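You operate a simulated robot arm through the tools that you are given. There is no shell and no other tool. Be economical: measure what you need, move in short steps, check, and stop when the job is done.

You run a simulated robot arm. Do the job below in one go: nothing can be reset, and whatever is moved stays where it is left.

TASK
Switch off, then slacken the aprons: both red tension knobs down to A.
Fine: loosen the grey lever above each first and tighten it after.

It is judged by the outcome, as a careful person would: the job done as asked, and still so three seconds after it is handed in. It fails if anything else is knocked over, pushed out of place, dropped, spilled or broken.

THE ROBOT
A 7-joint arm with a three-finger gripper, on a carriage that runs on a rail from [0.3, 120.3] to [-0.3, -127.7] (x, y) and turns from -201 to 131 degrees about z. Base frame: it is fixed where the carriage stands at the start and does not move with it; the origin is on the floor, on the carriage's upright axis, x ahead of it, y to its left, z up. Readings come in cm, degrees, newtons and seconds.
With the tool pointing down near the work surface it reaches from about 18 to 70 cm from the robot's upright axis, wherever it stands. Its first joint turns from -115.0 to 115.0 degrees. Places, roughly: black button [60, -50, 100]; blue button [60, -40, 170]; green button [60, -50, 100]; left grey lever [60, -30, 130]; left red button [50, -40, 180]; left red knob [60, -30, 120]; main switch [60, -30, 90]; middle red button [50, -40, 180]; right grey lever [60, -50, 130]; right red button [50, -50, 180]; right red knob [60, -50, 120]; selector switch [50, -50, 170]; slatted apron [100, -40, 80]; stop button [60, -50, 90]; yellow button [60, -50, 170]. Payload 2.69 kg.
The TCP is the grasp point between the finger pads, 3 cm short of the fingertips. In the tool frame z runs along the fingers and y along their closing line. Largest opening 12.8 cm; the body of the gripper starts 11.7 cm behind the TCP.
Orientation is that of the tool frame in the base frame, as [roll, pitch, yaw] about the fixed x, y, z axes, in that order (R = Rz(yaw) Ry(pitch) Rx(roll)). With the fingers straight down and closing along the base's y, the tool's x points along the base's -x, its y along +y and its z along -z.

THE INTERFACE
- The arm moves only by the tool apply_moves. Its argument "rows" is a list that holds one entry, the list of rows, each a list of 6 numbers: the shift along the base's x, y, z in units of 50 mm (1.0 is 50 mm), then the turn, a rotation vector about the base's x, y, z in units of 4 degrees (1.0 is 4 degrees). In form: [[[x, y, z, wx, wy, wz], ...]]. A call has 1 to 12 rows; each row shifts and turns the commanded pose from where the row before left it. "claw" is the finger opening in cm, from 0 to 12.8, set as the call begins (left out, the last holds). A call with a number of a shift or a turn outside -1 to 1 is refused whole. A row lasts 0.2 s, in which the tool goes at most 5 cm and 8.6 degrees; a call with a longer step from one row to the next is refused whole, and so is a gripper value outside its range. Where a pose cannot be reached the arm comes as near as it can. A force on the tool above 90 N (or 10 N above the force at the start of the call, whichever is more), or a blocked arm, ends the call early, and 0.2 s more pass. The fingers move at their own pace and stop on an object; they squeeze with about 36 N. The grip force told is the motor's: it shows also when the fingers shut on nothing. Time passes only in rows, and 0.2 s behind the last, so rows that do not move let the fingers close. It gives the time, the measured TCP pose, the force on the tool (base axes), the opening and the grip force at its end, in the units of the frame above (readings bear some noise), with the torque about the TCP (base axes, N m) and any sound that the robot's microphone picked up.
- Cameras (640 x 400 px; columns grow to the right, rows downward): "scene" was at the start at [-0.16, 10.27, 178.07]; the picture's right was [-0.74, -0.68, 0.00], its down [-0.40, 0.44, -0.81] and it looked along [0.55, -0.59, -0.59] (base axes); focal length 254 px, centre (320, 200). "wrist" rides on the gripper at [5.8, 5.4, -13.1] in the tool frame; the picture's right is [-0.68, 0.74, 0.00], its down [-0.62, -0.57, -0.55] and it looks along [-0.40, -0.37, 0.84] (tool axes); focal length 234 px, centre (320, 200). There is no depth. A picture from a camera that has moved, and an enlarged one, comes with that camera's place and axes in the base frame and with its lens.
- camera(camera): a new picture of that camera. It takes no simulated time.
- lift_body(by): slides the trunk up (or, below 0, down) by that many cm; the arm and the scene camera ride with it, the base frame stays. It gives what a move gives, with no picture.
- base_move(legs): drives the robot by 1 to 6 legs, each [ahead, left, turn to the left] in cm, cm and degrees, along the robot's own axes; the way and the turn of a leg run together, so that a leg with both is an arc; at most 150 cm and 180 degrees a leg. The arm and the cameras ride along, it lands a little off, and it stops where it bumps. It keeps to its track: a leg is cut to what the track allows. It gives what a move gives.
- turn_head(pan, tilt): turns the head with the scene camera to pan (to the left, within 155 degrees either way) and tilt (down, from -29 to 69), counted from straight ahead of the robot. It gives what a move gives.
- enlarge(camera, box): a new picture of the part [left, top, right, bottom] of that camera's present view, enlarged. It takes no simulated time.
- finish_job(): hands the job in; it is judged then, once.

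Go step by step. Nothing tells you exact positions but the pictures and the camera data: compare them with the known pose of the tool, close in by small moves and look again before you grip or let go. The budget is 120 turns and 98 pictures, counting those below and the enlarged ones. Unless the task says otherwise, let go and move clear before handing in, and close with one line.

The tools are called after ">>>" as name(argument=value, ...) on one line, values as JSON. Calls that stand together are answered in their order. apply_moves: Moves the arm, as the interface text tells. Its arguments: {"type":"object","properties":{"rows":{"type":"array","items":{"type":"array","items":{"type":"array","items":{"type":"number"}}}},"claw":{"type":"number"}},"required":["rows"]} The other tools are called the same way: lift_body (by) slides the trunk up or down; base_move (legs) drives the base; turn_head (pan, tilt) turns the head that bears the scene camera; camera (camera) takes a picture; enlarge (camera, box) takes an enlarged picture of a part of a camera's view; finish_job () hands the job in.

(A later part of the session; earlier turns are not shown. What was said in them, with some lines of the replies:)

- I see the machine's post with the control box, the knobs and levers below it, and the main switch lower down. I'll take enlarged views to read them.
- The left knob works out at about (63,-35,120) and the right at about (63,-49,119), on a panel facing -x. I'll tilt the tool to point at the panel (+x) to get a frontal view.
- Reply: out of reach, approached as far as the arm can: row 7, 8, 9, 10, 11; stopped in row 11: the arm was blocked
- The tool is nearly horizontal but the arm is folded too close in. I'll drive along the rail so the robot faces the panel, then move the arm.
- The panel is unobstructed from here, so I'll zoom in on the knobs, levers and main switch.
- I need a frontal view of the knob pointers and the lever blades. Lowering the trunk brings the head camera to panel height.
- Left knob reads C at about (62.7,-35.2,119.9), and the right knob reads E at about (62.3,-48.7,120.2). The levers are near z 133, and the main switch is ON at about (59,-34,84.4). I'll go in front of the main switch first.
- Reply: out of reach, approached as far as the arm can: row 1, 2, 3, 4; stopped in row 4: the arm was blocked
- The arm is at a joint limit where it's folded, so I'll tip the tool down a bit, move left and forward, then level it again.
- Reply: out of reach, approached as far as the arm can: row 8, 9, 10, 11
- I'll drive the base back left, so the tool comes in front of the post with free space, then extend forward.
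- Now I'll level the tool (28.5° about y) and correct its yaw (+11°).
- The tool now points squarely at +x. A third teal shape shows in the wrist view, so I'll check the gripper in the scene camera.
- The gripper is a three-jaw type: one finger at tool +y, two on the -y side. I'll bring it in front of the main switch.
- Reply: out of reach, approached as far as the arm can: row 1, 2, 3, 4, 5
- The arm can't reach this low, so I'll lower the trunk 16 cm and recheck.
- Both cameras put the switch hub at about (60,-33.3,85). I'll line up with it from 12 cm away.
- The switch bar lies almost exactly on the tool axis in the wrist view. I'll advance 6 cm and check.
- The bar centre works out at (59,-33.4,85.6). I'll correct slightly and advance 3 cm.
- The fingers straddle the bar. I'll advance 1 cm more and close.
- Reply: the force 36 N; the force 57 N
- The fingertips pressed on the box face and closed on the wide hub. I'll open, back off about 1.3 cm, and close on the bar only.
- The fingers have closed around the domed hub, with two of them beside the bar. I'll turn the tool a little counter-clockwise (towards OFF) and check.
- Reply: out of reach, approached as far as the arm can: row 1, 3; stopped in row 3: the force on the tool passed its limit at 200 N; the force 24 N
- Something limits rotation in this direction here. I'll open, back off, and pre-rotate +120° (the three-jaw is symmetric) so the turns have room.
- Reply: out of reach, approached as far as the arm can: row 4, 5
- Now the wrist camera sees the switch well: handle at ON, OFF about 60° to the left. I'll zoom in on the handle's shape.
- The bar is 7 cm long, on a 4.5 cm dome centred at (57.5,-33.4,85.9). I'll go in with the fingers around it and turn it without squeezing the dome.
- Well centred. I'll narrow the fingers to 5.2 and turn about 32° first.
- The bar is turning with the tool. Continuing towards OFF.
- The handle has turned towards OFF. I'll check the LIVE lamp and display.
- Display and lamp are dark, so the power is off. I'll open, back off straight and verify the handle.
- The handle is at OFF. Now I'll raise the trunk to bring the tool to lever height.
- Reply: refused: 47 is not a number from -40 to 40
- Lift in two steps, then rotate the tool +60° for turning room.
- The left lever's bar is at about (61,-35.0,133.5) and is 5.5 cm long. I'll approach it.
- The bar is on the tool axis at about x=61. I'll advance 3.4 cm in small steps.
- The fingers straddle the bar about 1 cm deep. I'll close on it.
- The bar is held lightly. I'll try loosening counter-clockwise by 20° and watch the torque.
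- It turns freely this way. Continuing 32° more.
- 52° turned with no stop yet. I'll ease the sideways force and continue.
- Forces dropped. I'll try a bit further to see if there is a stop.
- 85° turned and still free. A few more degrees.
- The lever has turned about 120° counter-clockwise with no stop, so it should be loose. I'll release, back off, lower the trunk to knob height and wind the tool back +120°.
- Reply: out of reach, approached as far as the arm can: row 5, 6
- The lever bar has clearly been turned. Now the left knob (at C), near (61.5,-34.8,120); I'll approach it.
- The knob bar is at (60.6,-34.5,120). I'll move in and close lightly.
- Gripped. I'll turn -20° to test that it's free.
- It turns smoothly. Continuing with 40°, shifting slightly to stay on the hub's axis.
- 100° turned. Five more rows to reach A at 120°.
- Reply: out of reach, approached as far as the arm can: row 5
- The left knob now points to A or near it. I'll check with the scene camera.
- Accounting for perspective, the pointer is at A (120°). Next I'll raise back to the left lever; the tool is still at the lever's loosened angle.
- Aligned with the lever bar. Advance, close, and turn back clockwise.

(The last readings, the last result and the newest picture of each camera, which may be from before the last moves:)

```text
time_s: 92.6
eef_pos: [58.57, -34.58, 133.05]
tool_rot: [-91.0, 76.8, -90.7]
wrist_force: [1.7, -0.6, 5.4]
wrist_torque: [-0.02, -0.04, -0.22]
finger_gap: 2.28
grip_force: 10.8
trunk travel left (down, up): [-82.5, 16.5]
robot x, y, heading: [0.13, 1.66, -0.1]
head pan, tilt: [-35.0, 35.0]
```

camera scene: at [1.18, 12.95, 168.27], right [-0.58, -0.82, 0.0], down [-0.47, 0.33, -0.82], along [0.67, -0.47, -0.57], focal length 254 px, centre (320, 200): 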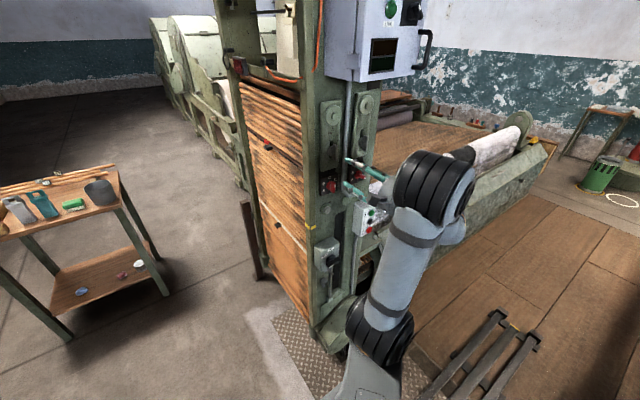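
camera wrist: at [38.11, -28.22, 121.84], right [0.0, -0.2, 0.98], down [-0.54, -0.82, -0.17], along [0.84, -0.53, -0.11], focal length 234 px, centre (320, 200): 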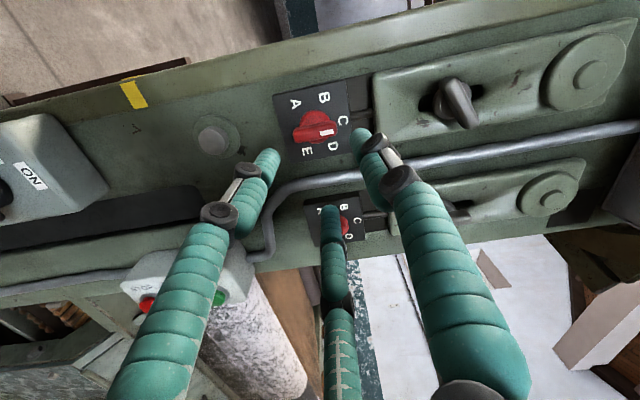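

>>> apply_moves(rows=[[[0, 0.005, 0.004, 1, 0, 0], [0, 0.005, 0.004, 1, 0, 0], [0, 0.005, 0.004, 1, 0, 0], [0, 0.005, 0.004, 1, 0, 0], [0, 0.002, 0.008, 1, 0, 0], [0, 0.002, 0.008, 1, 0, 0], [0, 0.002, 0.008, 1, 0, 0], [0, 0.002, 0.008, 1, 0, 0], [0, 0.002, 0.008, 1, 0, 0], [0, 0.002, 0.008, 1, 0, 0]]])

>>> apply_moves(rows=[[[0, 0, 0.008, 1, 0, 0], [0, 0, 0.008, 1, 0, 0], [0, 0, 0.008, 1, 0, 0], [0, 0, 0.008, 1, 0, 0], [0, 0, 0.008, 1, 0, 0], [0, 0, 0.008, 1, 0, 0]]])

>>> enlarge(camera="wrist", box=[180, 60, 460, 260])

```text
time_s: 94.8
eef_pos: [58.69, -34.49, 133.31]
tool_rot: [90.0, 63.2, 90.5]
wrist_force: [-0.3, -1.9, 0.4]
wrist_torque: [0.03, -0.01, -0.07]
finger_gap: 2.32
grip_force: 0.7
trunk travel left (down, up): [-82.5, 16.5]
robot x, y, heading: [0.09, 1.11, -0.3]
head pan, tilt: [-35.0, 35.0]
```

```text
time_s: 96.2
eef_pos: [58.72, -34.38, 133.47]
tool_rot: [89.6, 39.1, 90.3]
wrist_force: [-0.1, 0.5, -0.8]
wrist_torque: [-0.06, 0.06, 0.03]
finger_gap: 2.29
grip_force: 2.6
trunk travel left (down, up): [-82.5, 16.5]
robot x, y, heading: [0.06, 1.29, -0.0]
head pan, tilt: [-35.0, 35.0]
```

```text
2.00 times, centred on (320, 160) of wrist
camera zoom: at [45.52, -26.56, 133.97], right [0.0, -0.06, 1.0], down [-0.54, -0.84, -0.05], along [0.84, -0.54, -0.03], focal length 468 px, centre (320, 280)
```

zoom: 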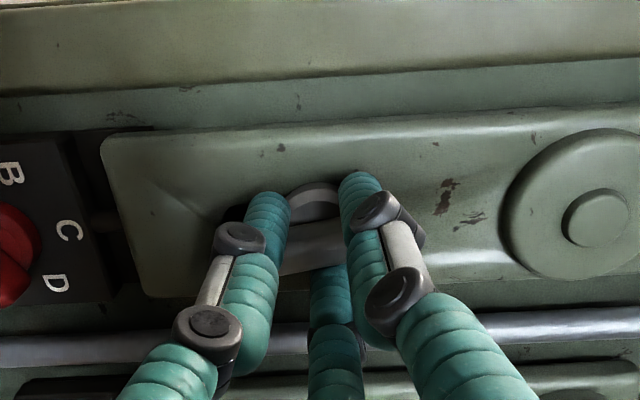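

Nearly back to vertical. I'll continue gently and feel for the stop.

>>> apply_moves(rows=[[[0, 0, 0, 1, 0, 0], [0, 0, 0, 1, 0, 0], [0, 0, 0, 0.5, 0, 0]]])

>>> apply_moves(rows=[[[0, 0, 0, 1, 0, 0], [0, 0, 0, 0.5, 0, 0]]])

>>> apply_moves(rows=[[[0, 0, 0, 1, 0, 0]]])

```text
time_s: 97.0
eef_pos: [58.73, -34.42, 133.42]
tool_rot: [89.7, 29.3, 90.2]
wrist_force: [0.7, 0.3, 0.4]
wrist_torque: [-0.02, 0.02, 0.02]
finger_gap: 2.3
grip_force: 0.8
trunk travel left (down, up): [-82.5, 16.5]
robot x, y, heading: [0.04, 1.51, -0.0]
head pan, tilt: [-35.0, 35.0]
```

```text
time_s: 97.6
eef_pos: [58.66, -34.26, 133.56]
tool_rot: [89.7, 23.4, 90.3]
wrist_force: [-0.8, 3.4, -0.9]
wrist_torque: [-1.22, 0.36, -0.34]
finger_gap: 2.44
grip_force: 35.6
trunk travel left (down, up): [-82.5, 16.5]
robot x, y, heading: [-0.02, 1.23, -0.3]
head pan, tilt: [-35.0, 35.0]
```

```text
time_s: 98.0
eef_pos: [58.7, -34.26, 133.58]
tool_rot: [89.6, 19.6, 90.3]
wrist_force: [0.4, 4.1, -1.3]
wrist_torque: [-2.65, 0.31, -0.64]
finger_gap: 2.58
grip_force: 45.1
trunk travel left (down, up): [-82.5, 16.5]
robot x, y, heading: [-0.27, 1.25, -0.1]
head pan, tilt: [-35.0, 35.0]
```

The lever meets a firm stop at vertical, so it's tight again. Releasing, backing off, and driving along the rail to the right-hand pair.

>>> apply_moves(rows=[[[0, 0, 0, -1, 0, 0], [0, 0, 0, -1, 0, 0], [0, 0, 0, -0.4, 0, 0], [-0.4, 0, 0, 0, 0, 0], [-0.4, 0, 0, 0, 0, 0], [-0.4, 0, 0, 0, 0, 0]]], claw=6)

>>> base_move(legs=[[0, -13.5, 0]])

>>> enlarge(camera="wrist", box=[120, 60, 480, 300])

```text
time_s: 99.4
eef_pos: [52.57, -34.38, 133.48]
tool_rot: [89.6, 28.9, 90.3]
wrist_force: [-0.4, -0.6, 0.4]
wrist_torque: [-0.02, 0.0, 0.01]
finger_gap: 6.0
grip_force: 0.1
trunk travel left (down, up): [-82.5, 16.5]
robot x, y, heading: [0.09, 1.27, -0.1]
head pan, tilt: [-35.0, 35.0]
```

```text
time_s: 100.7
eef_pos: [52.61, -48.03, 133.45]
tool_rot: [89.7, 28.9, 90.3]
wrist_force: [-0.3, -1.0, 0.6]
wrist_torque: [0.0, -0.07, 0.07]
finger_gap: 6.01
grip_force: 0.0
trunk travel left (down, up): [-82.5, 16.5]
robot x, y, heading: [-0.06, -12.23, 0.1]
head pan, tilt: [-35.0, 35.0]
```

```text
1.67 times, centred on (300, 180) of wrist
camera zoom: at [39.55, -40.38, 135.31], right [0.0, -0.24, 0.97], down [-0.54, -0.82, -0.2], along [0.84, -0.53, -0.13], focal length 390 px, centre (353, 233)
```

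zoom: 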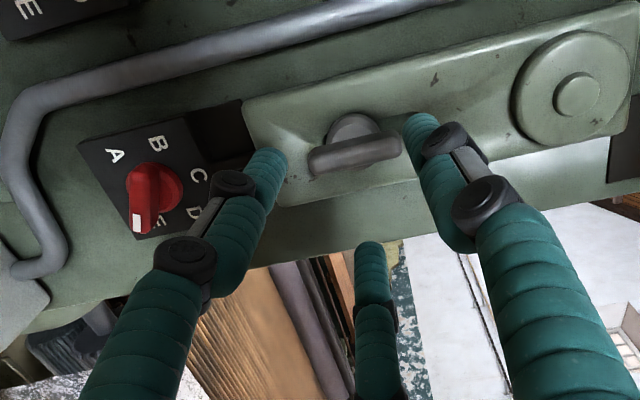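

The right lever bar is at about (60.8,-48.5,133.4), matching the left one's layout. Advancing to straddle it.

>>> apply_moves(rows=[[[0.4, 0, 0, 0, 0, 0], [0.4, 0, 0, 0, 0, 0], [0.3, 0, 0, 0, 0, 0], [0.1, 0, 0, 0, 0, 0], [0, 0, 0, 0, 0, 0]]])

>>> enlarge(camera="wrist", box=[220, 80, 420, 240])

```text
time_s: 101.9
eef_pos: [58.65, -48.0, 133.51]
tool_rot: [89.9, 28.8, 90.4]
wrist_force: [0.1, 0.1, 0.0]
wrist_torque: [-0.01, -0.05, 0.0]
finger_gap: 5.99
grip_force: 0.0
trunk travel left (down, up): [-82.5, 16.5]
robot x, y, heading: [-0.17, -12.23, -0.3]
head pan, tilt: [-35.0, 35.0]
```

```text
2.50 times, centred on (320, 160) of wrist
camera zoom: at [45.56, -40.34, 135.35], right [0.0, -0.24, 0.97], down [-0.54, -0.82, -0.2], along [0.84, -0.53, -0.13], focal length 585 px, centre (320, 300)
```

zoom: 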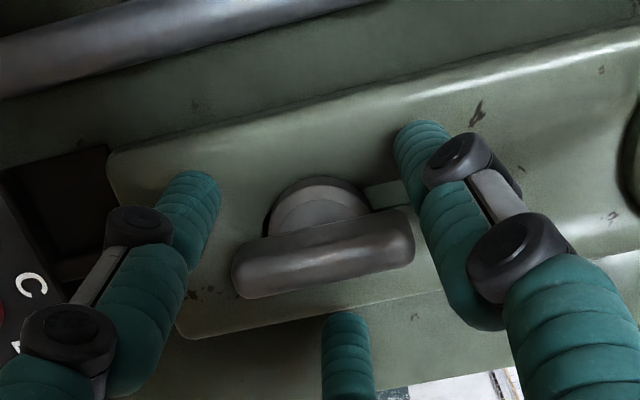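

Well placed. Close and loosen 120° counter-clockwise, as with the left one.

>>> apply_moves(rows=[[[0, -0.03, 0, 0, 0, 0], [0, 0, 0, 0, 0, 0], [0, 0, 0, 0, 0, 0], [0, 0, 0, 0, 0, 0], [0, -0.003, -0.005, -1, 0, 0], [0, -0.003, -0.005, -1, 0, 0], [0, -0.003, -0.005, -1, 0, 0], [0, -0.003, -0.005, -1, 0, 0], [0, -0.003, -0.005, -1, 0, 0], [0, -0.003, -0.005, -1, 0, 0]]], claw=2.2)

>>> apply_moves(rows=[[[0, -0.003, -0.005, -1, 0, 0], [0, -0.003, -0.005, -1, 0, 0], [0, -0.003, -0.005, -1, 0, 0], [0, -0.003, -0.005, -1, 0, 0], [0, -0.003, -0.005, -1, 0, 0], [0, -0.003, -0.005, -1, 0, 0], [0, -0.003, -0.005, -1, 0, 0], [0, -0.003, -0.005, -1, 0, 0], [0, -0.003, -0.005, -1, 0, 0]]])

>>> apply_moves(rows=[[[0, -0.006, 0, -1, 0, 0], [0, -0.006, 0, -1, 0, 0], [0, -0.006, 0, -1, 0, 0], [0, -0.006, 0, -1, 0, 0], [0, -0.006, 0, -1, 0, 0], [0, -0.006, 0, -1, 0, 0], [0, -0.006, 0, -1, 0, 0], [0, -0.006, 0, -1, 0, 0]]])

>>> apply_moves(rows=[[[0, -0.006, 0, -1, 0, 0], [0, -0.006, 0, -1, 0, 0], [0, -0.006, 0, -1, 0, 0], [0, -0.006, 0, -1, 0, 0], [0, -0.006, 0, -1, 0, 0], [0, -0.006, 0, -1, 0, 0], [0, -0.006, 0, -1, 0, 0]]])

>>> enlarge(camera="wrist", box=[180, 60, 460, 260])

```text
time_s: 104.1
eef_pos: [58.7, -47.97, 133.34]
tool_rot: [90.0, 53.0, 90.6]
wrist_force: [-0.4, 7.2, -4.0]
wrist_torque: [-0.05, 0.06, 0.14]
finger_gap: 2.31
grip_force: 2.8
trunk travel left (down, up): [-82.5, 16.5]
robot x, y, heading: [-0.01, -12.05, -0.2]
head pan, tilt: [-35.0, 35.0]
```

```text
time_s: 106.1
eef_pos: [58.68, -48.19, 133.08]
tool_rot: [114.8, 88.9, 115.3]
wrist_force: [-1.6, 5.9, -8.7]
wrist_torque: [0.01, 0.18, 0.12]
finger_gap: 2.32
grip_force: 0.8
trunk travel left (down, up): [-82.5, 16.5]
robot x, y, heading: [-0.05, -12.15, -0.2]
head pan, tilt: [-35.0, 35.0]
```

```text
time_s: 107.9
eef_pos: [58.93, -48.55, 133.03]
tool_rot: [-91.3, 59.0, -90.9]
wrist_force: [-2.2, 0.5, -11.0]
wrist_torque: [0.03, 0.19, 0.0]
finger_gap: 2.3
grip_force: 3.1
trunk travel left (down, up): [-82.5, 16.5]
robot x, y, heading: [-0.03, -12.33, -0.3]
head pan, tilt: [-35.0, 35.0]
```

```text
time_s: 109.5
eef_pos: [58.76, -48.74, 133.13]
tool_rot: [-90.6, 31.2, -90.2]
wrist_force: [1.0, -2.7, -4.3]
wrist_torque: [0.0, 0.11, -0.1]
finger_gap: 2.31
grip_force: 0.7
trunk travel left (down, up): [-82.5, 16.5]
robot x, y, heading: [0.08, -12.36, 0.0]
head pan, tilt: [-35.0, 35.0]
```

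```text
2.00 times, centred on (320, 160) of wrist
camera zoom: at [45.64, -51.03, 125.74], right [0.0, 0.96, -0.28], down [-0.54, 0.24, 0.81], along [0.84, 0.15, 0.52], focal length 468 px, centre (320, 280)
```

zoom: 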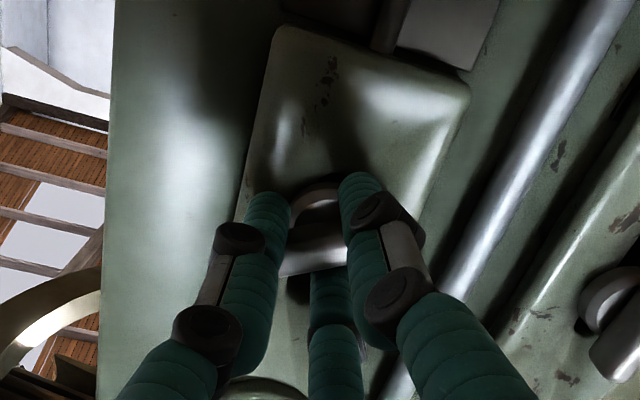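

The right lever is loosened. Releasing, backing off, lowering to knob height, and winding the tool back +120°.

>>> apply_moves(rows=[[[0, 0, 0, 0, 0, 0], [0, 0, 0, 0, 0, 0], [-0.4, 0, 0, 0, 0, 0], [-0.4, 0, 0, 0, 0, 0], [-0.3, 0, 0, 0, 0, 0]]], claw=6)

>>> lift_body(by=-13)

>>> apply_moves(rows=[[[0, 0, 0, 1, 0, 0], [0, 0, 0, 1, 0, 0], [0, 0, 0, 1, 0, 0], [0, 0, 0, 1, 0, 0], [0, 0, 0, 1, 0, 0], [0, 0, 0, 1, 0, 0], [0, 0, 0, 1, 0, 0], [0, 0, 0, 1, 0, 0], [0, 0, 0, 1, 0, 0], [0, 0, 0, 1, 0, 0], [0, 0, 0, 1, 0, 0], [0, 0, 0, 1, 0, 0]]])

>>> apply_moves(rows=[[[0, 0, 0, 1, 0, 0], [0, 0, 0, 1, 0, 0], [0, 0, 0, 1, 0, 0], [0, 0, 0, 1, 0, 0], [0, 0, 0, 1, 0, 0], [0, 0, 0, 1, 0, 0], [0, 0, 0, 1, 0, 0], [0, 0, 0, 1, 0, 0], [0, 0, 0, 1, 0, 0], [0, 0, 0, 1, 0, 0], [0, 0, 0, 1, 0, 0], [0, 0, 0, 1, 0, 0]]])

>>> apply_moves(rows=[[[0, 0, 0, 1, 0, 0], [0, 0, 0, 1, 0, 0], [0, 0, 0, 1, 0, 0], [0, 0, 0, 1, 0, 0], [0, 0, 0, 1, 0, 0], [0, 0, 0, 1, 0, 0], [0, 0, 0, 0, 0, 0]]])

>>> enlarge(camera="wrist", box=[180, 60, 460, 260])

```text
time_s: 110.7
eef_pos: [53.28, -48.71, 133.27]
tool_rot: [-90.7, 31.0, -90.2]
wrist_force: [-0.3, 0.5, 1.1]
wrist_torque: [0.02, -0.03, 0.0]
finger_gap: 6.01
grip_force: 0.0
trunk travel left (down, up): [-82.5, 16.5]
robot x, y, heading: [0.02, -12.08, 0.0]
head pan, tilt: [-35.0, 35.0]
```

```text
time_s: 112.3
eef_pos: [53.3, -48.6, 120.27]
tool_rot: [-90.7, 31.1, -90.3]
wrist_force: [-0.4, 0.2, -0.2]
wrist_torque: [0.0, -0.01, 0.0]
finger_gap: 6.0
grip_force: 0.0
trunk travel left (down, up): [-69.5, 29.5]
robot x, y, heading: [-0.13, -12.03, -0.2]
head pan, tilt: [-35.0, 35.0]
```

```text
time_s: 114.9
eef_pos: [53.28, -48.68, 120.27]
tool_rot: [-91.4, 79.2, -90.9]
wrist_force: [0.0, -0.1, 0.2]
wrist_torque: [0.01, -0.01, 0.01]
finger_gap: 5.99
grip_force: 0.0
trunk travel left (down, up): [-69.5, 29.5]
robot x, y, heading: [-0.15, -12.01, 0.2]
head pan, tilt: [-35.0, 35.0]
```

```text
time_s: 117.5
eef_pos: [53.22, -48.72, 120.21]
tool_rot: [89.7, 52.8, 90.3]
wrist_force: [-0.1, -0.7, 0.1]
wrist_torque: [0.0, -0.01, -0.03]
finger_gap: 6.01
grip_force: 0.0
trunk travel left (down, up): [-69.5, 29.5]
robot x, y, heading: [-0.07, -12.02, -0.4]
head pan, tilt: [-35.0, 35.0]
```

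```text
time_s: 119.1
eef_pos: [53.27, -48.67, 120.2]
tool_rot: [89.5, 28.8, 90.1]
wrist_force: [-0.4, -0.1, 0.2]
wrist_torque: [0.01, 0.02, -0.03]
finger_gap: 5.97
grip_force: 0.3
trunk travel left (down, up): [-69.5, 29.5]
robot x, y, heading: [0.01, -12.41, -0.1]
head pan, tilt: [-35.0, 35.0]
```

```text
2.00 times, centred on (320, 160) of wrist
camera zoom: at [40.15, -41.05, 122.01], right [-0.01, -0.24, 0.97], down [-0.54, -0.82, -0.2], along [0.84, -0.53, -0.12], focal length 468 px, centre (320, 280)
```

zoom: 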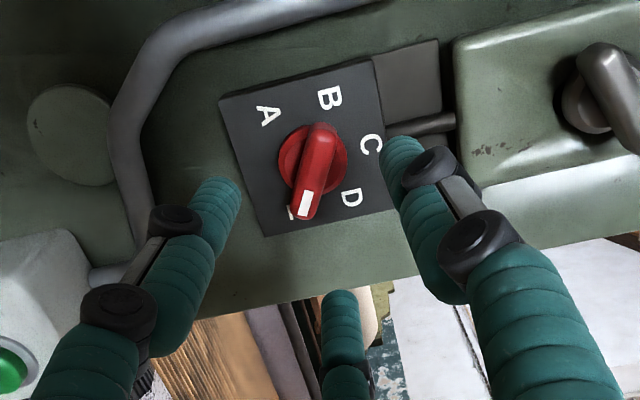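

The right knob is at E, hub around (-48.2, 120.05). I'll align and advance to straddle.

>>> apply_moves(rows=[[[0.1, 0.054, 0.04, 0, 0, 0], [0.3, 0, 0, 0, 0, 0], [0.3, 0, 0, 0, 0, 0], [0.25, 0, 0, 0, 0, 0], [0.13, 0, 0, 0, 0, 0], [0, 0, 0, 0, 0, 0]]])

>>> enlarge(camera="wrist", box=[220, 80, 420, 240])

```text
time_s: 120.5
eef_pos: [58.85, -48.41, 120.41]
tool_rot: [89.5, 28.9, 90.1]
wrist_force: [0.6, 0.5, 0.4]
wrist_torque: [0.02, 0.0, 0.01]
finger_gap: 6.01
grip_force: 0.0
trunk travel left (down, up): [-69.5, 29.5]
robot x, y, heading: [-0.05, -12.26, 0.1]
head pan, tilt: [-35.0, 35.0]
```

```text
2.50 times, centred on (320, 160) of wrist
camera zoom: at [45.62, -40.87, 122.23], right [-0.01, -0.24, 0.97], down [-0.54, -0.82, -0.2], along [0.84, -0.53, -0.12], focal length 585 px, centre (320, 300)
```

zoom: 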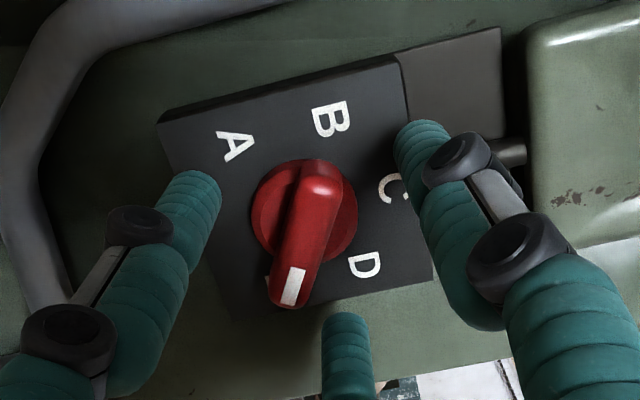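

The offset matches what's expected. I'll close lightly and turn counter-clockwise 120° (E to C).

>>> apply_moves(rows=[[[0, 0, 0, 0, 0, 0], [0, 0, 0, 0, 0, 0], [0, 0, 0, 0, 0, 0], [0, 0, 0, 0, 0, 0], [0, 0.005, 0.001, -1, 0, 0], [0, 0.005, 0.001, -1, 0, 0], [0, 0.005, 0.001, -1, 0, 0], [0, 0.005, 0.001, -1, 0, 0], [0, 0.005, 0.001, -1, 0, 0]]], claw=2.0)

>>> enlarge(camera="wrist", box=[220, 80, 420, 240])

```text
time_s: 122.5
eef_pos: [58.76, -48.4, 120.52]
tool_rot: [89.6, 49.0, 90.3]
wrist_force: [6.4, -1.3, 4.1]
wrist_torque: [0.0, 0.09, -0.46]
finger_gap: 2.17
grip_force: 44.8
trunk travel left (down, up): [-69.5, 29.5]
robot x, y, heading: [0.2, -12.1, -0.2]
head pan, tilt: [-35.0, 35.0]
```

```text
2.50 times, centred on (320, 160) of wrist
camera zoom: at [45.6, -40.61, 119.54], right [-0.01, 0.11, 0.99], down [-0.54, -0.84, 0.09], along [0.84, -0.54, 0.07], focal length 585 px, centre (320, 300)
```

zoom: 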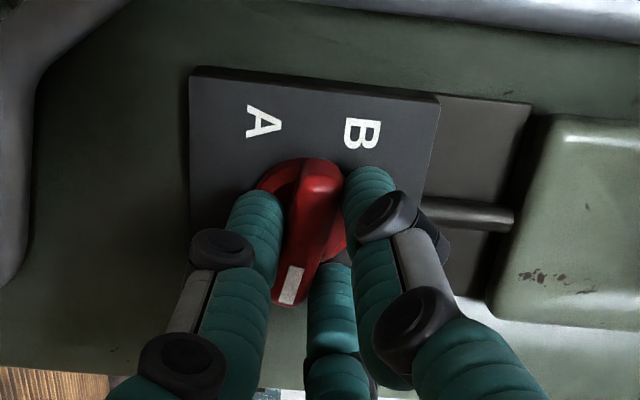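

The knob turns with the tool. Continuing the remaining 100° of this first turn.

>>> apply_moves(rows=[[[0, 0.005, 0, -1, 0, 0], [0, 0.005, 0, -1, 0, 0], [0, 0.005, 0, -1, 0, 0], [0, 0.005, 0, -1, 0, 0], [0, 0.005, 0, -1, 0, 0], [0, 0.005, 0, -1, 0, 0], [0, 0.005, 0, -1, 0, 0], [0, 0.005, 0, -1, 0, 0], [0, 0.005, 0, -1, 0, 0], [0, 0.005, 0, -1, 0, 0]]])

>>> apply_moves(rows=[[[0, 0.003, -0.005, -1, 0, 0], [0, 0.003, -0.005, -1, 0, 0], [0, 0.003, -0.005, -1, 0, 0], [0, 0.003, -0.005, -1, 0, 0], [0, 0.003, -0.005, -1, 0, 0], [0, 0.003, -0.005, -1, 0, 0], [0, 0.003, -0.005, -1, 0, 0], [0, 0.003, -0.005, -1, 0, 0]]])

>>> apply_moves(rows=[[[0, 0.003, -0.005, -1, 0, 0], [0, 0.003, -0.005, -1, 0, 0], [0, 0.003, -0.005, -1, 0, 0], [0, 0.003, -0.005, -1, 0, 0], [0, 0.003, -0.005, -1, 0, 0], [0, 0.003, -0.005, -1, 0, 0], [0, 0.003, -0.005, -1, 0, 0]]])

>>> apply_moves(rows=[[[0, 0, 0, 0, 0, 0], [0, 0, 0, 0, 0, 0], [-0.4, 0, 0, 0, 0, 0], [-0.4, 0, 0, 0, 0, 0], [-0.3, 0, 0, 0, 0, 0]]], claw=6)

>>> enlarge(camera="wrist", box=[180, 60, 460, 260])

```text
time_s: 124.7
eef_pos: [58.81, -47.99, 120.39]
tool_rot: [105.1, 88.9, 105.7]
wrist_force: [4.8, 2.5, 0.9]
wrist_torque: [0.04, -0.45, -0.96]
finger_gap: 2.17
grip_force: 45.0
trunk travel left (down, up): [-69.5, 29.5]
robot x, y, heading: [-0.14, -12.38, -0.3]
head pan, tilt: [-35.0, 35.0]
```

```text
time_s: 126.5
eef_pos: [58.81, -47.96, 120.16]
tool_rot: [-91.3, 59.1, -90.7]
wrist_force: [-0.8, 11.0, -12.6]
wrist_torque: [0.07, -0.56, -0.4]
finger_gap: 2.15
grip_force: 45.3
trunk travel left (down, up): [-69.5, 29.5]
robot x, y, heading: [0.12, -12.05, 0.1]
head pan, tilt: [-35.0, 35.0]
```

```text
time_s: 128.1
eef_pos: [58.75, -47.88, 119.92]
tool_rot: [-91.2, 31.0, -90.4]
wrist_force: [-5.7, 9.5, -15.1]
wrist_torque: [0.07, 1.23, 0.01]
finger_gap: 2.15
grip_force: 44.9
trunk travel left (down, up): [-69.5, 29.5]
robot x, y, heading: [0.24, -12.19, -0.2]
head pan, tilt: [-35.0, 35.0]
```

```text
time_s: 129.3
eef_pos: [54.11, -48.04, 120.44]
tool_rot: [-90.8, 31.3, -90.0]
wrist_force: [0.4, -0.4, 0.4]
wrist_torque: [0.03, 0.01, 0.04]
finger_gap: 6.02
grip_force: 0.0
out of reach, approached as far as the arm can: row 5
trunk travel left (down, up): [-69.5, 29.5]
robot x, y, heading: [0.1, -12.54, -0.1]
head pan, tilt: [-35.0, 35.0]
```

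```text
2.00 times, centred on (320, 160) of wrist
camera zoom: at [40.93, -50.27, 113.07], right [-0.01, 0.96, -0.28], down [-0.54, 0.23, 0.81], along [0.84, 0.16, 0.51], focal length 468 px, centre (320, 280)
```

zoom: 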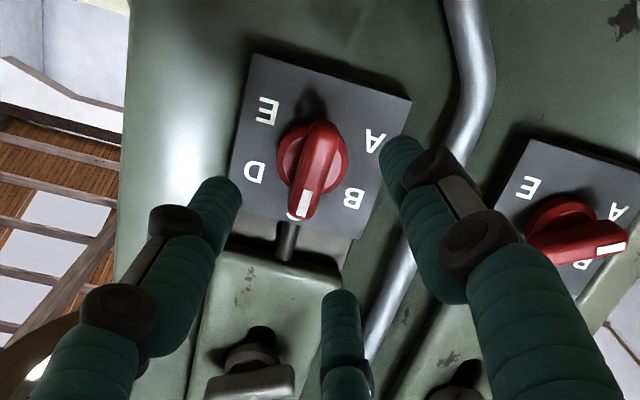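

The right knob now reads C. I'll wind the tool back +120° and re-grip for C to A.

>>> apply_moves(rows=[[[0, 0, 0, 1, 0, 0], [0, 0, 0, 1, 0, 0], [0, 0, 0, 1, 0, 0], [0, 0, 0, 1, 0, 0], [0, 0, 0, 1, 0, 0], [0, 0, 0, 1, 0, 0], [0, 0, 0, 1, 0, 0], [0, 0, 0, 1, 0, 0], [0, 0, 0, 1, 0, 0], [0, 0, 0, 1, 0, 0], [0, 0, 0, 1, 0, 0], [0, 0, 0, 1, 0, 0]]])

>>> apply_moves(rows=[[[0, 0, 0, 1, 0, 0], [0, 0, 0, 1, 0, 0], [0, 0, 0, 1, 0, 0], [0, 0, 0, 1, 0, 0], [0, 0, 0, 1, 0, 0], [0, 0, 0, 1, 0, 0], [0, 0, 0, 1, 0, 0], [0, 0, 0, 1, 0, 0], [0, 0, 0, 1, 0, 0], [0, 0, 0, 1, 0, 0], [0, 0, 0, 1, 0, 0], [0, 0, 0, 1, 0, 0]]])

>>> apply_moves(rows=[[[0, 0, 0, 1, 0, 0], [0, 0, 0, 1, 0, 0], [0, 0, 0, 1, 0, 0], [0, 0, 0, 1, 0, 0], [0, 0, 0, 1, 0, 0], [0, 0, 0, 1, 0, 0], [0, 0, 0, 0, 0, 0]]])

```text
time_s: 131.9
eef_pos: [54.28, -47.89, 120.51]
tool_rot: [-91.5, 79.2, -91.0]
wrist_force: [0.5, -0.5, -0.3]
wrist_torque: [-0.02, -0.02, 0.04]
finger_gap: 5.98
grip_force: 0.1
trunk travel left (down, up): [-69.5, 29.5]
robot x, y, heading: [-0.07, -12.35, -0.1]
head pan, tilt: [-35.0, 35.0]
```

```text
time_s: 134.5
eef_pos: [54.16, -47.82, 120.55]
tool_rot: [89.6, 52.9, 90.2]
wrist_force: [-0.1, -0.5, 0.5]
wrist_torque: [-0.03, -0.02, -0.03]
finger_gap: 5.97
grip_force: 0.0
trunk travel left (down, up): [-69.5, 29.5]
robot x, y, heading: [-0.17, -12.1, -0.3]
head pan, tilt: [-35.0, 35.0]
```

```text
time_s: 136.1
eef_pos: [54.13, -47.95, 120.54]
tool_rot: [89.5, 28.8, 90.1]
wrist_force: [0.0, -0.3, -0.3]
wrist_torque: [-0.01, -0.02, 0.01]
finger_gap: 5.99
grip_force: 0.0
trunk travel left (down, up): [-69.5, 29.5]
robot x, y, heading: [0.14, -11.82, 0.0]
head pan, tilt: [-35.0, 35.0]
```

>>> apply_moves(rows=[[[0.12, 0.03, -0.13, 0, 0, 0], [0.3, 0, 0, 0, 0, 0], [0.3, 0, 0, 0, 0, 0], [0.2, 0, 0, 0, 0, 0], [0, 0, 0, 0, 0, 0]]])

>>> enlarge(camera="wrist", box=[220, 80, 420, 240])

```text
time_s: 137.3
eef_pos: [58.75, -47.61, 119.9]
tool_rot: [89.5, 28.9, 90.2]
wrist_force: [0.6, -0.3, 1.0]
wrist_torque: [0.0, -0.05, 0.01]
finger_gap: 6.0
grip_force: 0.0
trunk travel left (down, up): [-69.5, 29.5]
robot x, y, heading: [0.19, -12.26, -0.2]
head pan, tilt: [-35.0, 35.0]
```

```text
2.50 times, centred on (320, 160) of wrist
camera zoom: at [45.57, -40.03, 121.69], right [-0.01, -0.24, 0.97], down [-0.54, -0.82, -0.2], along [0.84, -0.53, -0.12], focal length 585 px, centre (320, 300)
```

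zoom: 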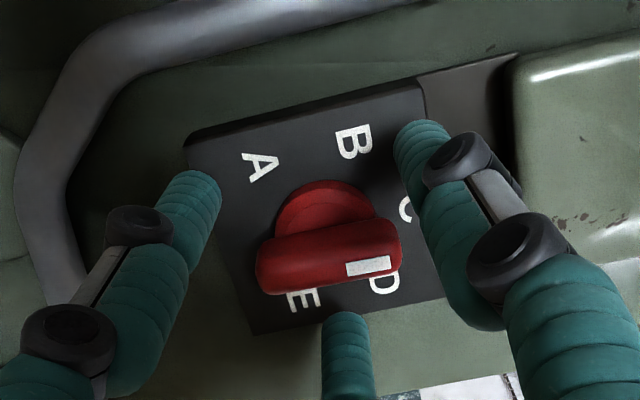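

Good alignment. Close and turn 120° counter-clockwise (C to A).

>>> apply_moves(rows=[[[0, 0, 0.03, 0, 0, 0], [0, 0, 0, 0, 0, 0], [0, 0, 0, 0, 0, 0], [0, 0, 0, 0, 0, 0], [0, -0.002, -0.004, -1, 0, 0], [0, -0.002, -0.004, -1, 0, 0], [0, -0.002, -0.004, -1, 0, 0], [0, -0.002, -0.004, -1, 0, 0], [0, -0.002, -0.004, -1, 0, 0], [0, -0.002, -0.004, -1, 0, 0], [0, -0.002, -0.004, -1, 0, 0]]], claw=2.0)

>>> apply_moves(rows=[[[0, -0.002, -0.004, -1, 0, 0], [0, -0.002, -0.004, -1, 0, 0], [0, -0.002, -0.004, -1, 0, 0], [0, -0.002, -0.004, -1, 0, 0], [0, -0.002, -0.004, -1, 0, 0], [0, -0.002, -0.004, -1, 0, 0], [0, -0.002, -0.004, -1, 0, 0], [0, -0.002, -0.004, -1, 0, 0]]])

>>> apply_moves(rows=[[[0, -0.005, 0, -1, 0, 0], [0, -0.005, 0, -1, 0, 0], [0, -0.005, 0, -1, 0, 0], [0, -0.005, 0, -1, 0, 0], [0, -0.005, 0, -1, 0, 0], [0, -0.005, 0, -1, 0, 0], [0, -0.005, 0, -1, 0, 0], [0, -0.005, 0, -1, 0, 0]]])

>>> apply_moves(rows=[[[0, -0.005, 0, -1, 0, 0], [0, -0.005, 0, -1, 0, 0], [0, -0.005, 0, -1, 0, 0], [0, -0.005, 0, -1, 0, 0], [0, -0.005, 0, -1, 0, 0], [0, -0.005, 0, -1, 0, 0]]])

```text
time_s: 139.7
eef_pos: [58.91, -47.91, 119.87]
tool_rot: [89.7, 56.9, 90.4]
wrist_force: [-0.1, -3.4, -1.3]
wrist_torque: [0.04, -0.02, -0.09]
finger_gap: 2.37
grip_force: 2.4
trunk travel left (down, up): [-69.5, 29.5]
robot x, y, heading: [-0.08, -11.94, -0.2]
head pan, tilt: [-35.0, 35.0]
```

```text
time_s: 141.5
eef_pos: [58.72, -47.81, 119.68]
tool_rot: [98.5, 88.8, 99.1]
wrist_force: [3.0, -3.4, 1.8]
wrist_torque: [0.03, -0.08, -0.06]
finger_gap: 2.38
grip_force: 3.4
trunk travel left (down, up): [-69.5, 29.5]
robot x, y, heading: [0.16, -11.95, 0.1]
head pan, tilt: [-35.0, 35.0]
```

```text
time_s: 143.3
eef_pos: [58.83, -48.0, 119.54]
tool_rot: [-91.4, 59.1, -90.8]
wrist_force: [-4.3, 2.4, -11.5]
wrist_torque: [0.07, -0.07, -0.03]
finger_gap: 2.22
grip_force: 37.1
trunk travel left (down, up): [-69.5, 29.5]
robot x, y, heading: [-0.4, -12.14, -0.0]
head pan, tilt: [-35.0, 35.0]
```

```text
time_s: 144.7
eef_pos: [58.81, -48.29, 119.5]
tool_rot: [-91.1, 35.1, -90.5]
wrist_force: [-7.6, 0.7, -18.0]
wrist_torque: [0.05, -0.23, -0.22]
finger_gap: 2.17
grip_force: 44.7
trunk travel left (down, up): [-69.5, 29.5]
robot x, y, heading: [0.09, -12.33, 0.3]
head pan, tilt: [-35.0, 35.0]
```

Near A. The left one gave a firm stop there, so I'll continue gently to feel it.

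>>> apply_moves(rows=[[[0, -0.005, -0.02, -1, 0, 0], [0, 0, 0, -0.5, 0, 0]]])

>>> apply_moves(rows=[[[0, 0, 0, -0.5, 0, 0], [0, 0, 0, -0.5, 0, 0]]])

```text
time_s: 145.3
eef_pos: [58.84, -48.29, 119.46]
tool_rot: [-90.9, 29.3, -90.3]
wrist_force: [-5.0, -4.6, -13.0]
wrist_torque: [0.89, 0.31, 0.71]
finger_gap: 2.16
grip_force: 45.0
trunk travel left (down, up): [-69.5, 29.5]
robot x, y, heading: [0.03, -12.2, -0.0]
head pan, tilt: [-35.0, 35.0]
```

```text
time_s: 145.9
eef_pos: [58.79, -48.37, 119.38]
tool_rot: [-90.9, 25.1, -90.4]
wrist_force: [-5.6, -4.0, -15.4]
wrist_torque: [0.35, 0.18, -0.18]
finger_gap: 2.49
grip_force: 3.6
trunk travel left (down, up): [-69.5, 29.5]
robot x, y, heading: [0.1, -12.21, 0.1]
head pan, tilt: [-35.0, 35.0]
```

The stop was felt. Releasing and checking both pointers.

>>> apply_moves(rows=[[[0, 0, 0, 0.5, 0, 0], [0, 0, 0.06, 0.5, 0, 0], [0, 0, 0, 0.4, 0, 0], [-0.4, 0, 0, 0, 0, 0], [-0.4, 0, 0, 0, 0, 0], [-0.2, 0, 0, 0, 0, 0]]], claw=6)

>>> enlarge(camera="wrist", box=[180, 60, 520, 260])

```text
time_s: 147.3
eef_pos: [53.7, -48.17, 120.03]
tool_rot: [-90.7, 30.8, -90.2]
wrist_force: [-0.9, 0.6, -0.1]
wrist_torque: [0.01, -0.01, 0.03]
finger_gap: 6.0
grip_force: 0.0
trunk travel left (down, up): [-69.5, 29.5]
robot x, y, heading: [-0.0, -11.88, -0.1]
head pan, tilt: [-35.0, 35.0]
```

```text
1.88 times, centred on (350, 160) of wrist
camera zoom: at [40.57, -50.42, 112.47], right [-0.01, 0.96, -0.29], down [-0.54, 0.24, 0.81], along [0.84, 0.16, 0.52], focal length 441 px, centre (264, 275)
```

zoom: 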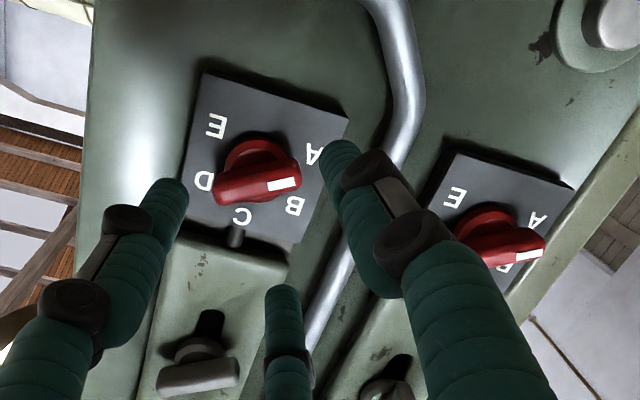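

Both knobs point to A. Now I'll raise back to the right lever and tighten it.

>>> lift_body(by=13)

>>> apply_moves(rows=[[[0.2, -0.1, 0.02, 0, 0, 0], [0.3, 0, 0, 0, 0, 0], [0.3, 0, 0, 0, 0, 0], [0.2, 0, 0, 0, 0, 0], [0, 0, 0, 0, 0, 0]]])

>>> enlarge(camera="wrist", box=[180, 60, 460, 260])

```text
time_s: 148.9
eef_pos: [53.94, -48.11, 132.88]
tool_rot: [-90.9, 30.7, -90.2]
wrist_force: [-0.2, -0.4, -0.8]
wrist_torque: [0.0, 0.0, 0.03]
finger_gap: 6.0
grip_force: 0.1
trunk travel left (down, up): [-82.5, 16.5]
robot x, y, heading: [0.01, -12.39, 0.1]
head pan, tilt: [-35.0, 35.0]
```

```text
time_s: 150.1
eef_pos: [58.8, -48.61, 132.97]
tool_rot: [-90.7, 30.6, -90.3]
wrist_force: [-0.1, -0.6, 0.2]
wrist_torque: [-0.04, 0.0, -0.04]
finger_gap: 5.97
grip_force: 0.0
trunk travel left (down, up): [-82.5, 16.5]
robot x, y, heading: [0.04, -12.41, 0.0]
head pan, tilt: [-35.0, 35.0]
```

```text
2.00 times, centred on (320, 160) of wrist
camera zoom: at [45.59, -50.91, 125.52], right [-0.01, 0.96, -0.29], down [-0.54, 0.24, 0.81], along [0.84, 0.16, 0.52], focal length 468 px, centre (320, 280)
```

zoom: 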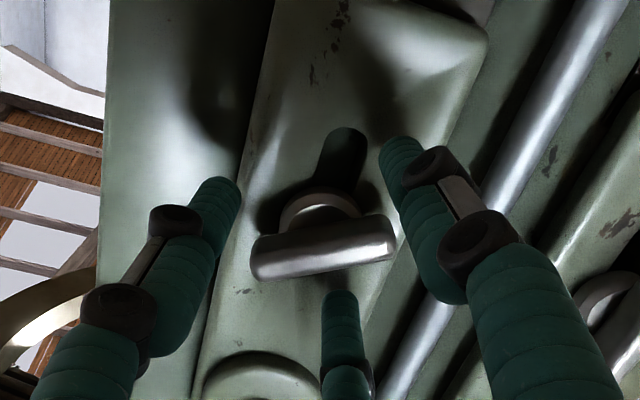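

Aligned. Close and turn clockwise, mirroring the earlier tightening.

>>> apply_moves(rows=[[[0, 0, 0, 0, 0, 0], [0, 0, 0, 0, 0, 0], [0, 0, 0, 0, 0, 0], [0, 0, 0, 0, 0, 0], [0, 0.005, 0.002, 1, 0, 0], [0, 0.005, 0.002, 1, 0, 0], [0, 0.005, 0.002, 1, 0, 0], [0, 0.005, 0.002, 1, 0, 0], [0, 0.005, 0.002, 1, 0, 0], [0, 0.005, 0.002, 1, 0, 0]]], claw=2.2)

>>> apply_moves(rows=[[[0, 0.005, 0.003, 1, 0, 0], [0, 0.005, 0.003, 1, 0, 0], [0, 0.005, 0.003, 1, 0, 0], [0, 0.005, 0.003, 1, 0, 0], [0, 0.005, 0.003, 1, 0, 0], [0, 0.005, 0.003, 1, 0, 0], [0, 0.005, 0.003, 1, 0, 0], [0, 0.005, 0.003, 1, 0, 0], [0, 0.005, 0.003, 1, 0, 0], [0, 0.005, 0.003, 1, 0, 0]]])

>>> apply_moves(rows=[[[0, 0.002, 0.007, 1, 0, 0], [0, 0.002, 0.007, 1, 0, 0], [0, 0.002, 0.007, 1, 0, 0], [0, 0.002, 0.007, 1, 0, 0], [0, 0.002, 0.007, 1, 0, 0], [0, 0.002, 0.007, 1, 0, 0], [0, 0.002, 0.007, 1, 0, 0], [0, 0.002, 0.007, 1, 0, 0], [0, 0.002, 0.007, 1, 0, 0], [0, 0.002, 0.007, 1, 0, 0], [0, 0, 0.007, 1, 0, 0], [0, 0, 0.007, 1, 0, 0]]])

>>> apply_moves(rows=[[[0, 0, 0, 1, 0, 0], [0, 0, 0, 1, 0, 0]]])

```text
time_s: 152.3
eef_pos: [58.65, -48.45, 133.03]
tool_rot: [-90.9, 54.8, -90.4]
wrist_force: [1.0, -0.5, 1.9]
wrist_torque: [-0.09, -0.05, -0.01]
finger_gap: 2.34
grip_force: 5.9
trunk travel left (down, up): [-82.5, 16.5]
robot x, y, heading: [-0.2, -12.62, 0.0]
head pan, tilt: [-35.0, 35.0]
```

```text
time_s: 154.5
eef_pos: [58.81, -48.23, 133.01]
tool_rot: [92.9, 85.1, 93.6]
wrist_force: [-7.5, 7.6, -13.5]
wrist_torque: [-0.01, 0.3, 0.01]
finger_gap: 2.34
grip_force: 3.1
trunk travel left (down, up): [-82.5, 16.5]
robot x, y, heading: [-0.07, -12.09, 0.0]
head pan, tilt: [-35.0, 35.0]
```

```text
time_s: 157.1
eef_pos: [58.73, -47.93, 133.98]
tool_rot: [89.3, 37.5, 90.1]
wrist_force: [1.6, 11.8, 1.6]
wrist_torque: [0.05, -0.1, 0.29]
finger_gap: 2.42
grip_force: 3.6
trunk travel left (down, up): [-82.5, 16.5]
robot x, y, heading: [0.16, -12.2, 0.1]
head pan, tilt: [-35.0, 35.0]
```

```text
time_s: 157.7
eef_pos: [58.71, -47.93, 133.62]
tool_rot: [89.5, 29.4, 90.2]
wrist_force: [-1.6, 11.1, -1.8]
wrist_torque: [-0.19, -0.05, 0.23]
finger_gap: 2.52
grip_force: 2.3
trunk travel left (down, up): [-82.5, 16.5]
robot x, y, heading: [-0.5, -12.64, -0.2]
head pan, tilt: [-35.0, 35.0]
```

At vertical; I'll press on gently to the stop.

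>>> apply_moves(rows=[[[0, 0, 0, 1, 0, 0], [0, 0, 0, 0.5, 0, 0]]])

>>> apply_moves(rows=[[[0, 0, 0, 1, 0, 0]]])

>>> enlarge(camera="wrist", box=[180, 60, 460, 260])

```text
time_s: 158.3
eef_pos: [58.76, -47.76, 133.76]
tool_rot: [89.4, 23.4, 90.2]
wrist_force: [-6.6, 17.3, -6.1]
wrist_torque: [-0.75, 0.48, 0.05]
finger_gap: 2.46
grip_force: 24.1
trunk travel left (down, up): [-82.5, 16.5]
robot x, y, heading: [-0.17, -12.39, 0.0]
head pan, tilt: [-35.0, 35.0]
```

```text
time_s: 158.7
eef_pos: [58.79, -47.7, 133.7]
tool_rot: [89.4, 19.8, 90.1]
wrist_force: [-6.4, 17.3, -5.6]
wrist_torque: [-2.58, 0.55, -0.47]
finger_gap: 2.59
grip_force: 45.0
trunk travel left (down, up): [-82.5, 16.5]
robot x, y, heading: [-0.14, -12.23, -0.4]
head pan, tilt: [-35.0, 35.0]
```

```text
2.00 times, centred on (320, 160) of wrist
camera zoom: at [45.59, -40.47, 136.68], right [-0.01, -0.39, 0.92], down [-0.54, -0.77, -0.33], along [0.84, -0.5, -0.2], focal length 468 px, centre (320, 280)
```

zoom: 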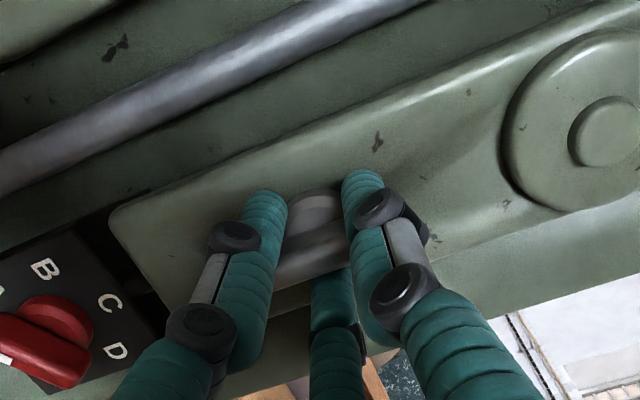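

The stop is firm (2.6 N·m), so it's tight. Releasing, backing off, and doing a final check of everything.

>>> apply_moves(rows=[[[0, 0, 0, -1, 0, 0], [0, 0, 0, -1, 0, 0], [0, 0, 0, -0.4, 0, 0], [-0.4, 0, 0, 0, 0, 0], [-0.4, 0, 0, 0, 0, 0], [-0.4, 0, 0, 0, 0, 0]]], claw=6)

>>> base_move(legs=[[0, -12, 0]])

>>> turn_head(pan=-20, tilt=35)

>>> camera(camera="scene")

```text
time_s: 160.1
eef_pos: [52.59, -48.22, 133.44]
tool_rot: [89.5, 29.0, 90.1]
wrist_force: [-0.2, -0.8, 0.1]
wrist_torque: [0.02, -0.04, 0.01]
finger_gap: 6.02
grip_force: 0.0
trunk travel left (down, up): [-82.5, 16.5]
robot x, y, heading: [-0.19, -12.23, -0.1]
head pan, tilt: [-35.0, 35.0]
```

```text
time_s: 161.3
eef_pos: [52.68, -60.44, 133.44]
tool_rot: [89.4, 28.9, 90.3]
wrist_force: [-0.1, -0.8, -0.8]
wrist_torque: [0.0, -0.02, 0.05]
finger_gap: 6.04
grip_force: 0.1
trunk travel left (down, up): [-82.5, 16.5]
robot x, y, heading: [0.09, -24.13, 0.1]
head pan, tilt: [-35.0, 35.0]
```

```text
time_s: 162.1
eef_pos: [52.76, -60.27, 133.51]
tool_rot: [89.4, 28.9, 90.1]
wrist_force: [-0.8, 0.7, 0.8]
wrist_torque: [0.02, 0.01, -0.05]
finger_gap: 6.01
grip_force: 0.2
trunk travel left (down, up): [-82.5, 16.5]
robot x, y, heading: [0.24, -24.41, -0.1]
head pan, tilt: [-20.0, 35.0]
```

```text
17 pictures are left
camera scene: at [2.17, -10.75, 168.27], right [-0.34, -0.94, 0.0], down [-0.54, 0.2, -0.82], along [0.77, -0.28, -0.57], focal length 254 px, centre (320, 200)
```

scene: 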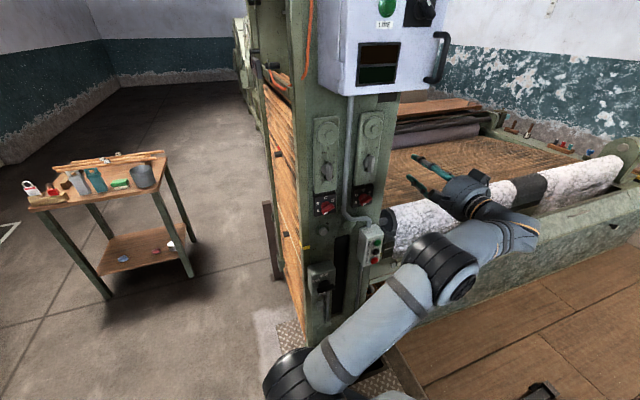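

>>> enlarge(camera="scene", box=[300, 105, 400, 225])

>>> enlarge(camera="scene", box=[290, 240, 370, 320])

>>> enlarge(camera="scene", box=[305, 180, 385, 225])

```text
3.33 times, centred on (350, 165) of scene
camera zoom: at [2.17, -10.75, 168.27], right [-0.34, -0.94, 0.0], down [-0.54, 0.2, -0.82], along [0.77, -0.28, -0.57], focal length 845 px, centre (220, 317)
```

zoom: 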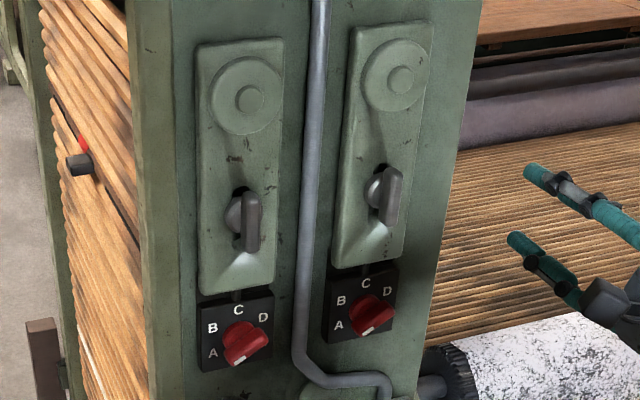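

```text
5.00 times, centred on (330, 280) of scene
camera zoom: at [2.17, -10.75, 168.27], right [-0.34, -0.94, 0.0], down [-0.54, 0.2, -0.82], along [0.77, -0.28, -0.57], focal length 1267 px, centre (270, -200)
```

zoom: 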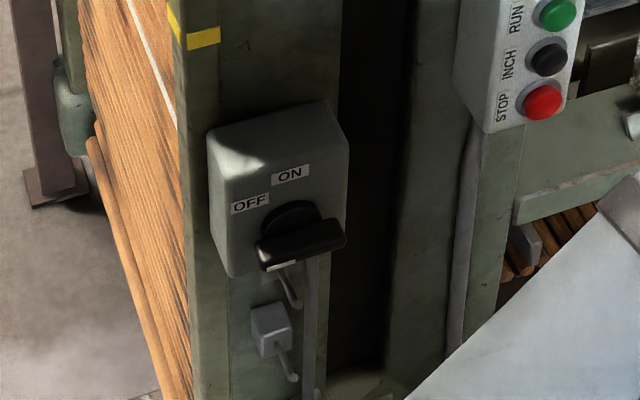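

```text
8.00 times, centred on (345, 202) of scene
camera zoom: at [2.17, -10.75, 168.27], right [-0.34, -0.94, 0.0], down [-0.54, 0.2, -0.82], along [0.77, -0.28, -0.57], focal length 2028 px, centre (120, 180)
```

zoom: 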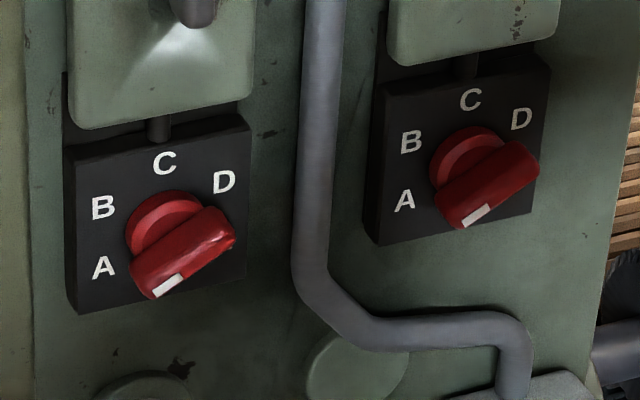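

Both knobs point to A, both levers are back at their tight vertical position, the main switch is at OFF with the lamp dark, and the arm is clear. Handing in.

>>> finish_job()

```text
The job is handed in.
```

The machine is switched off, and both red tension knobs are turned down to A. I loosened the grey lever above each knob first and tightened it to its stop afterwards.
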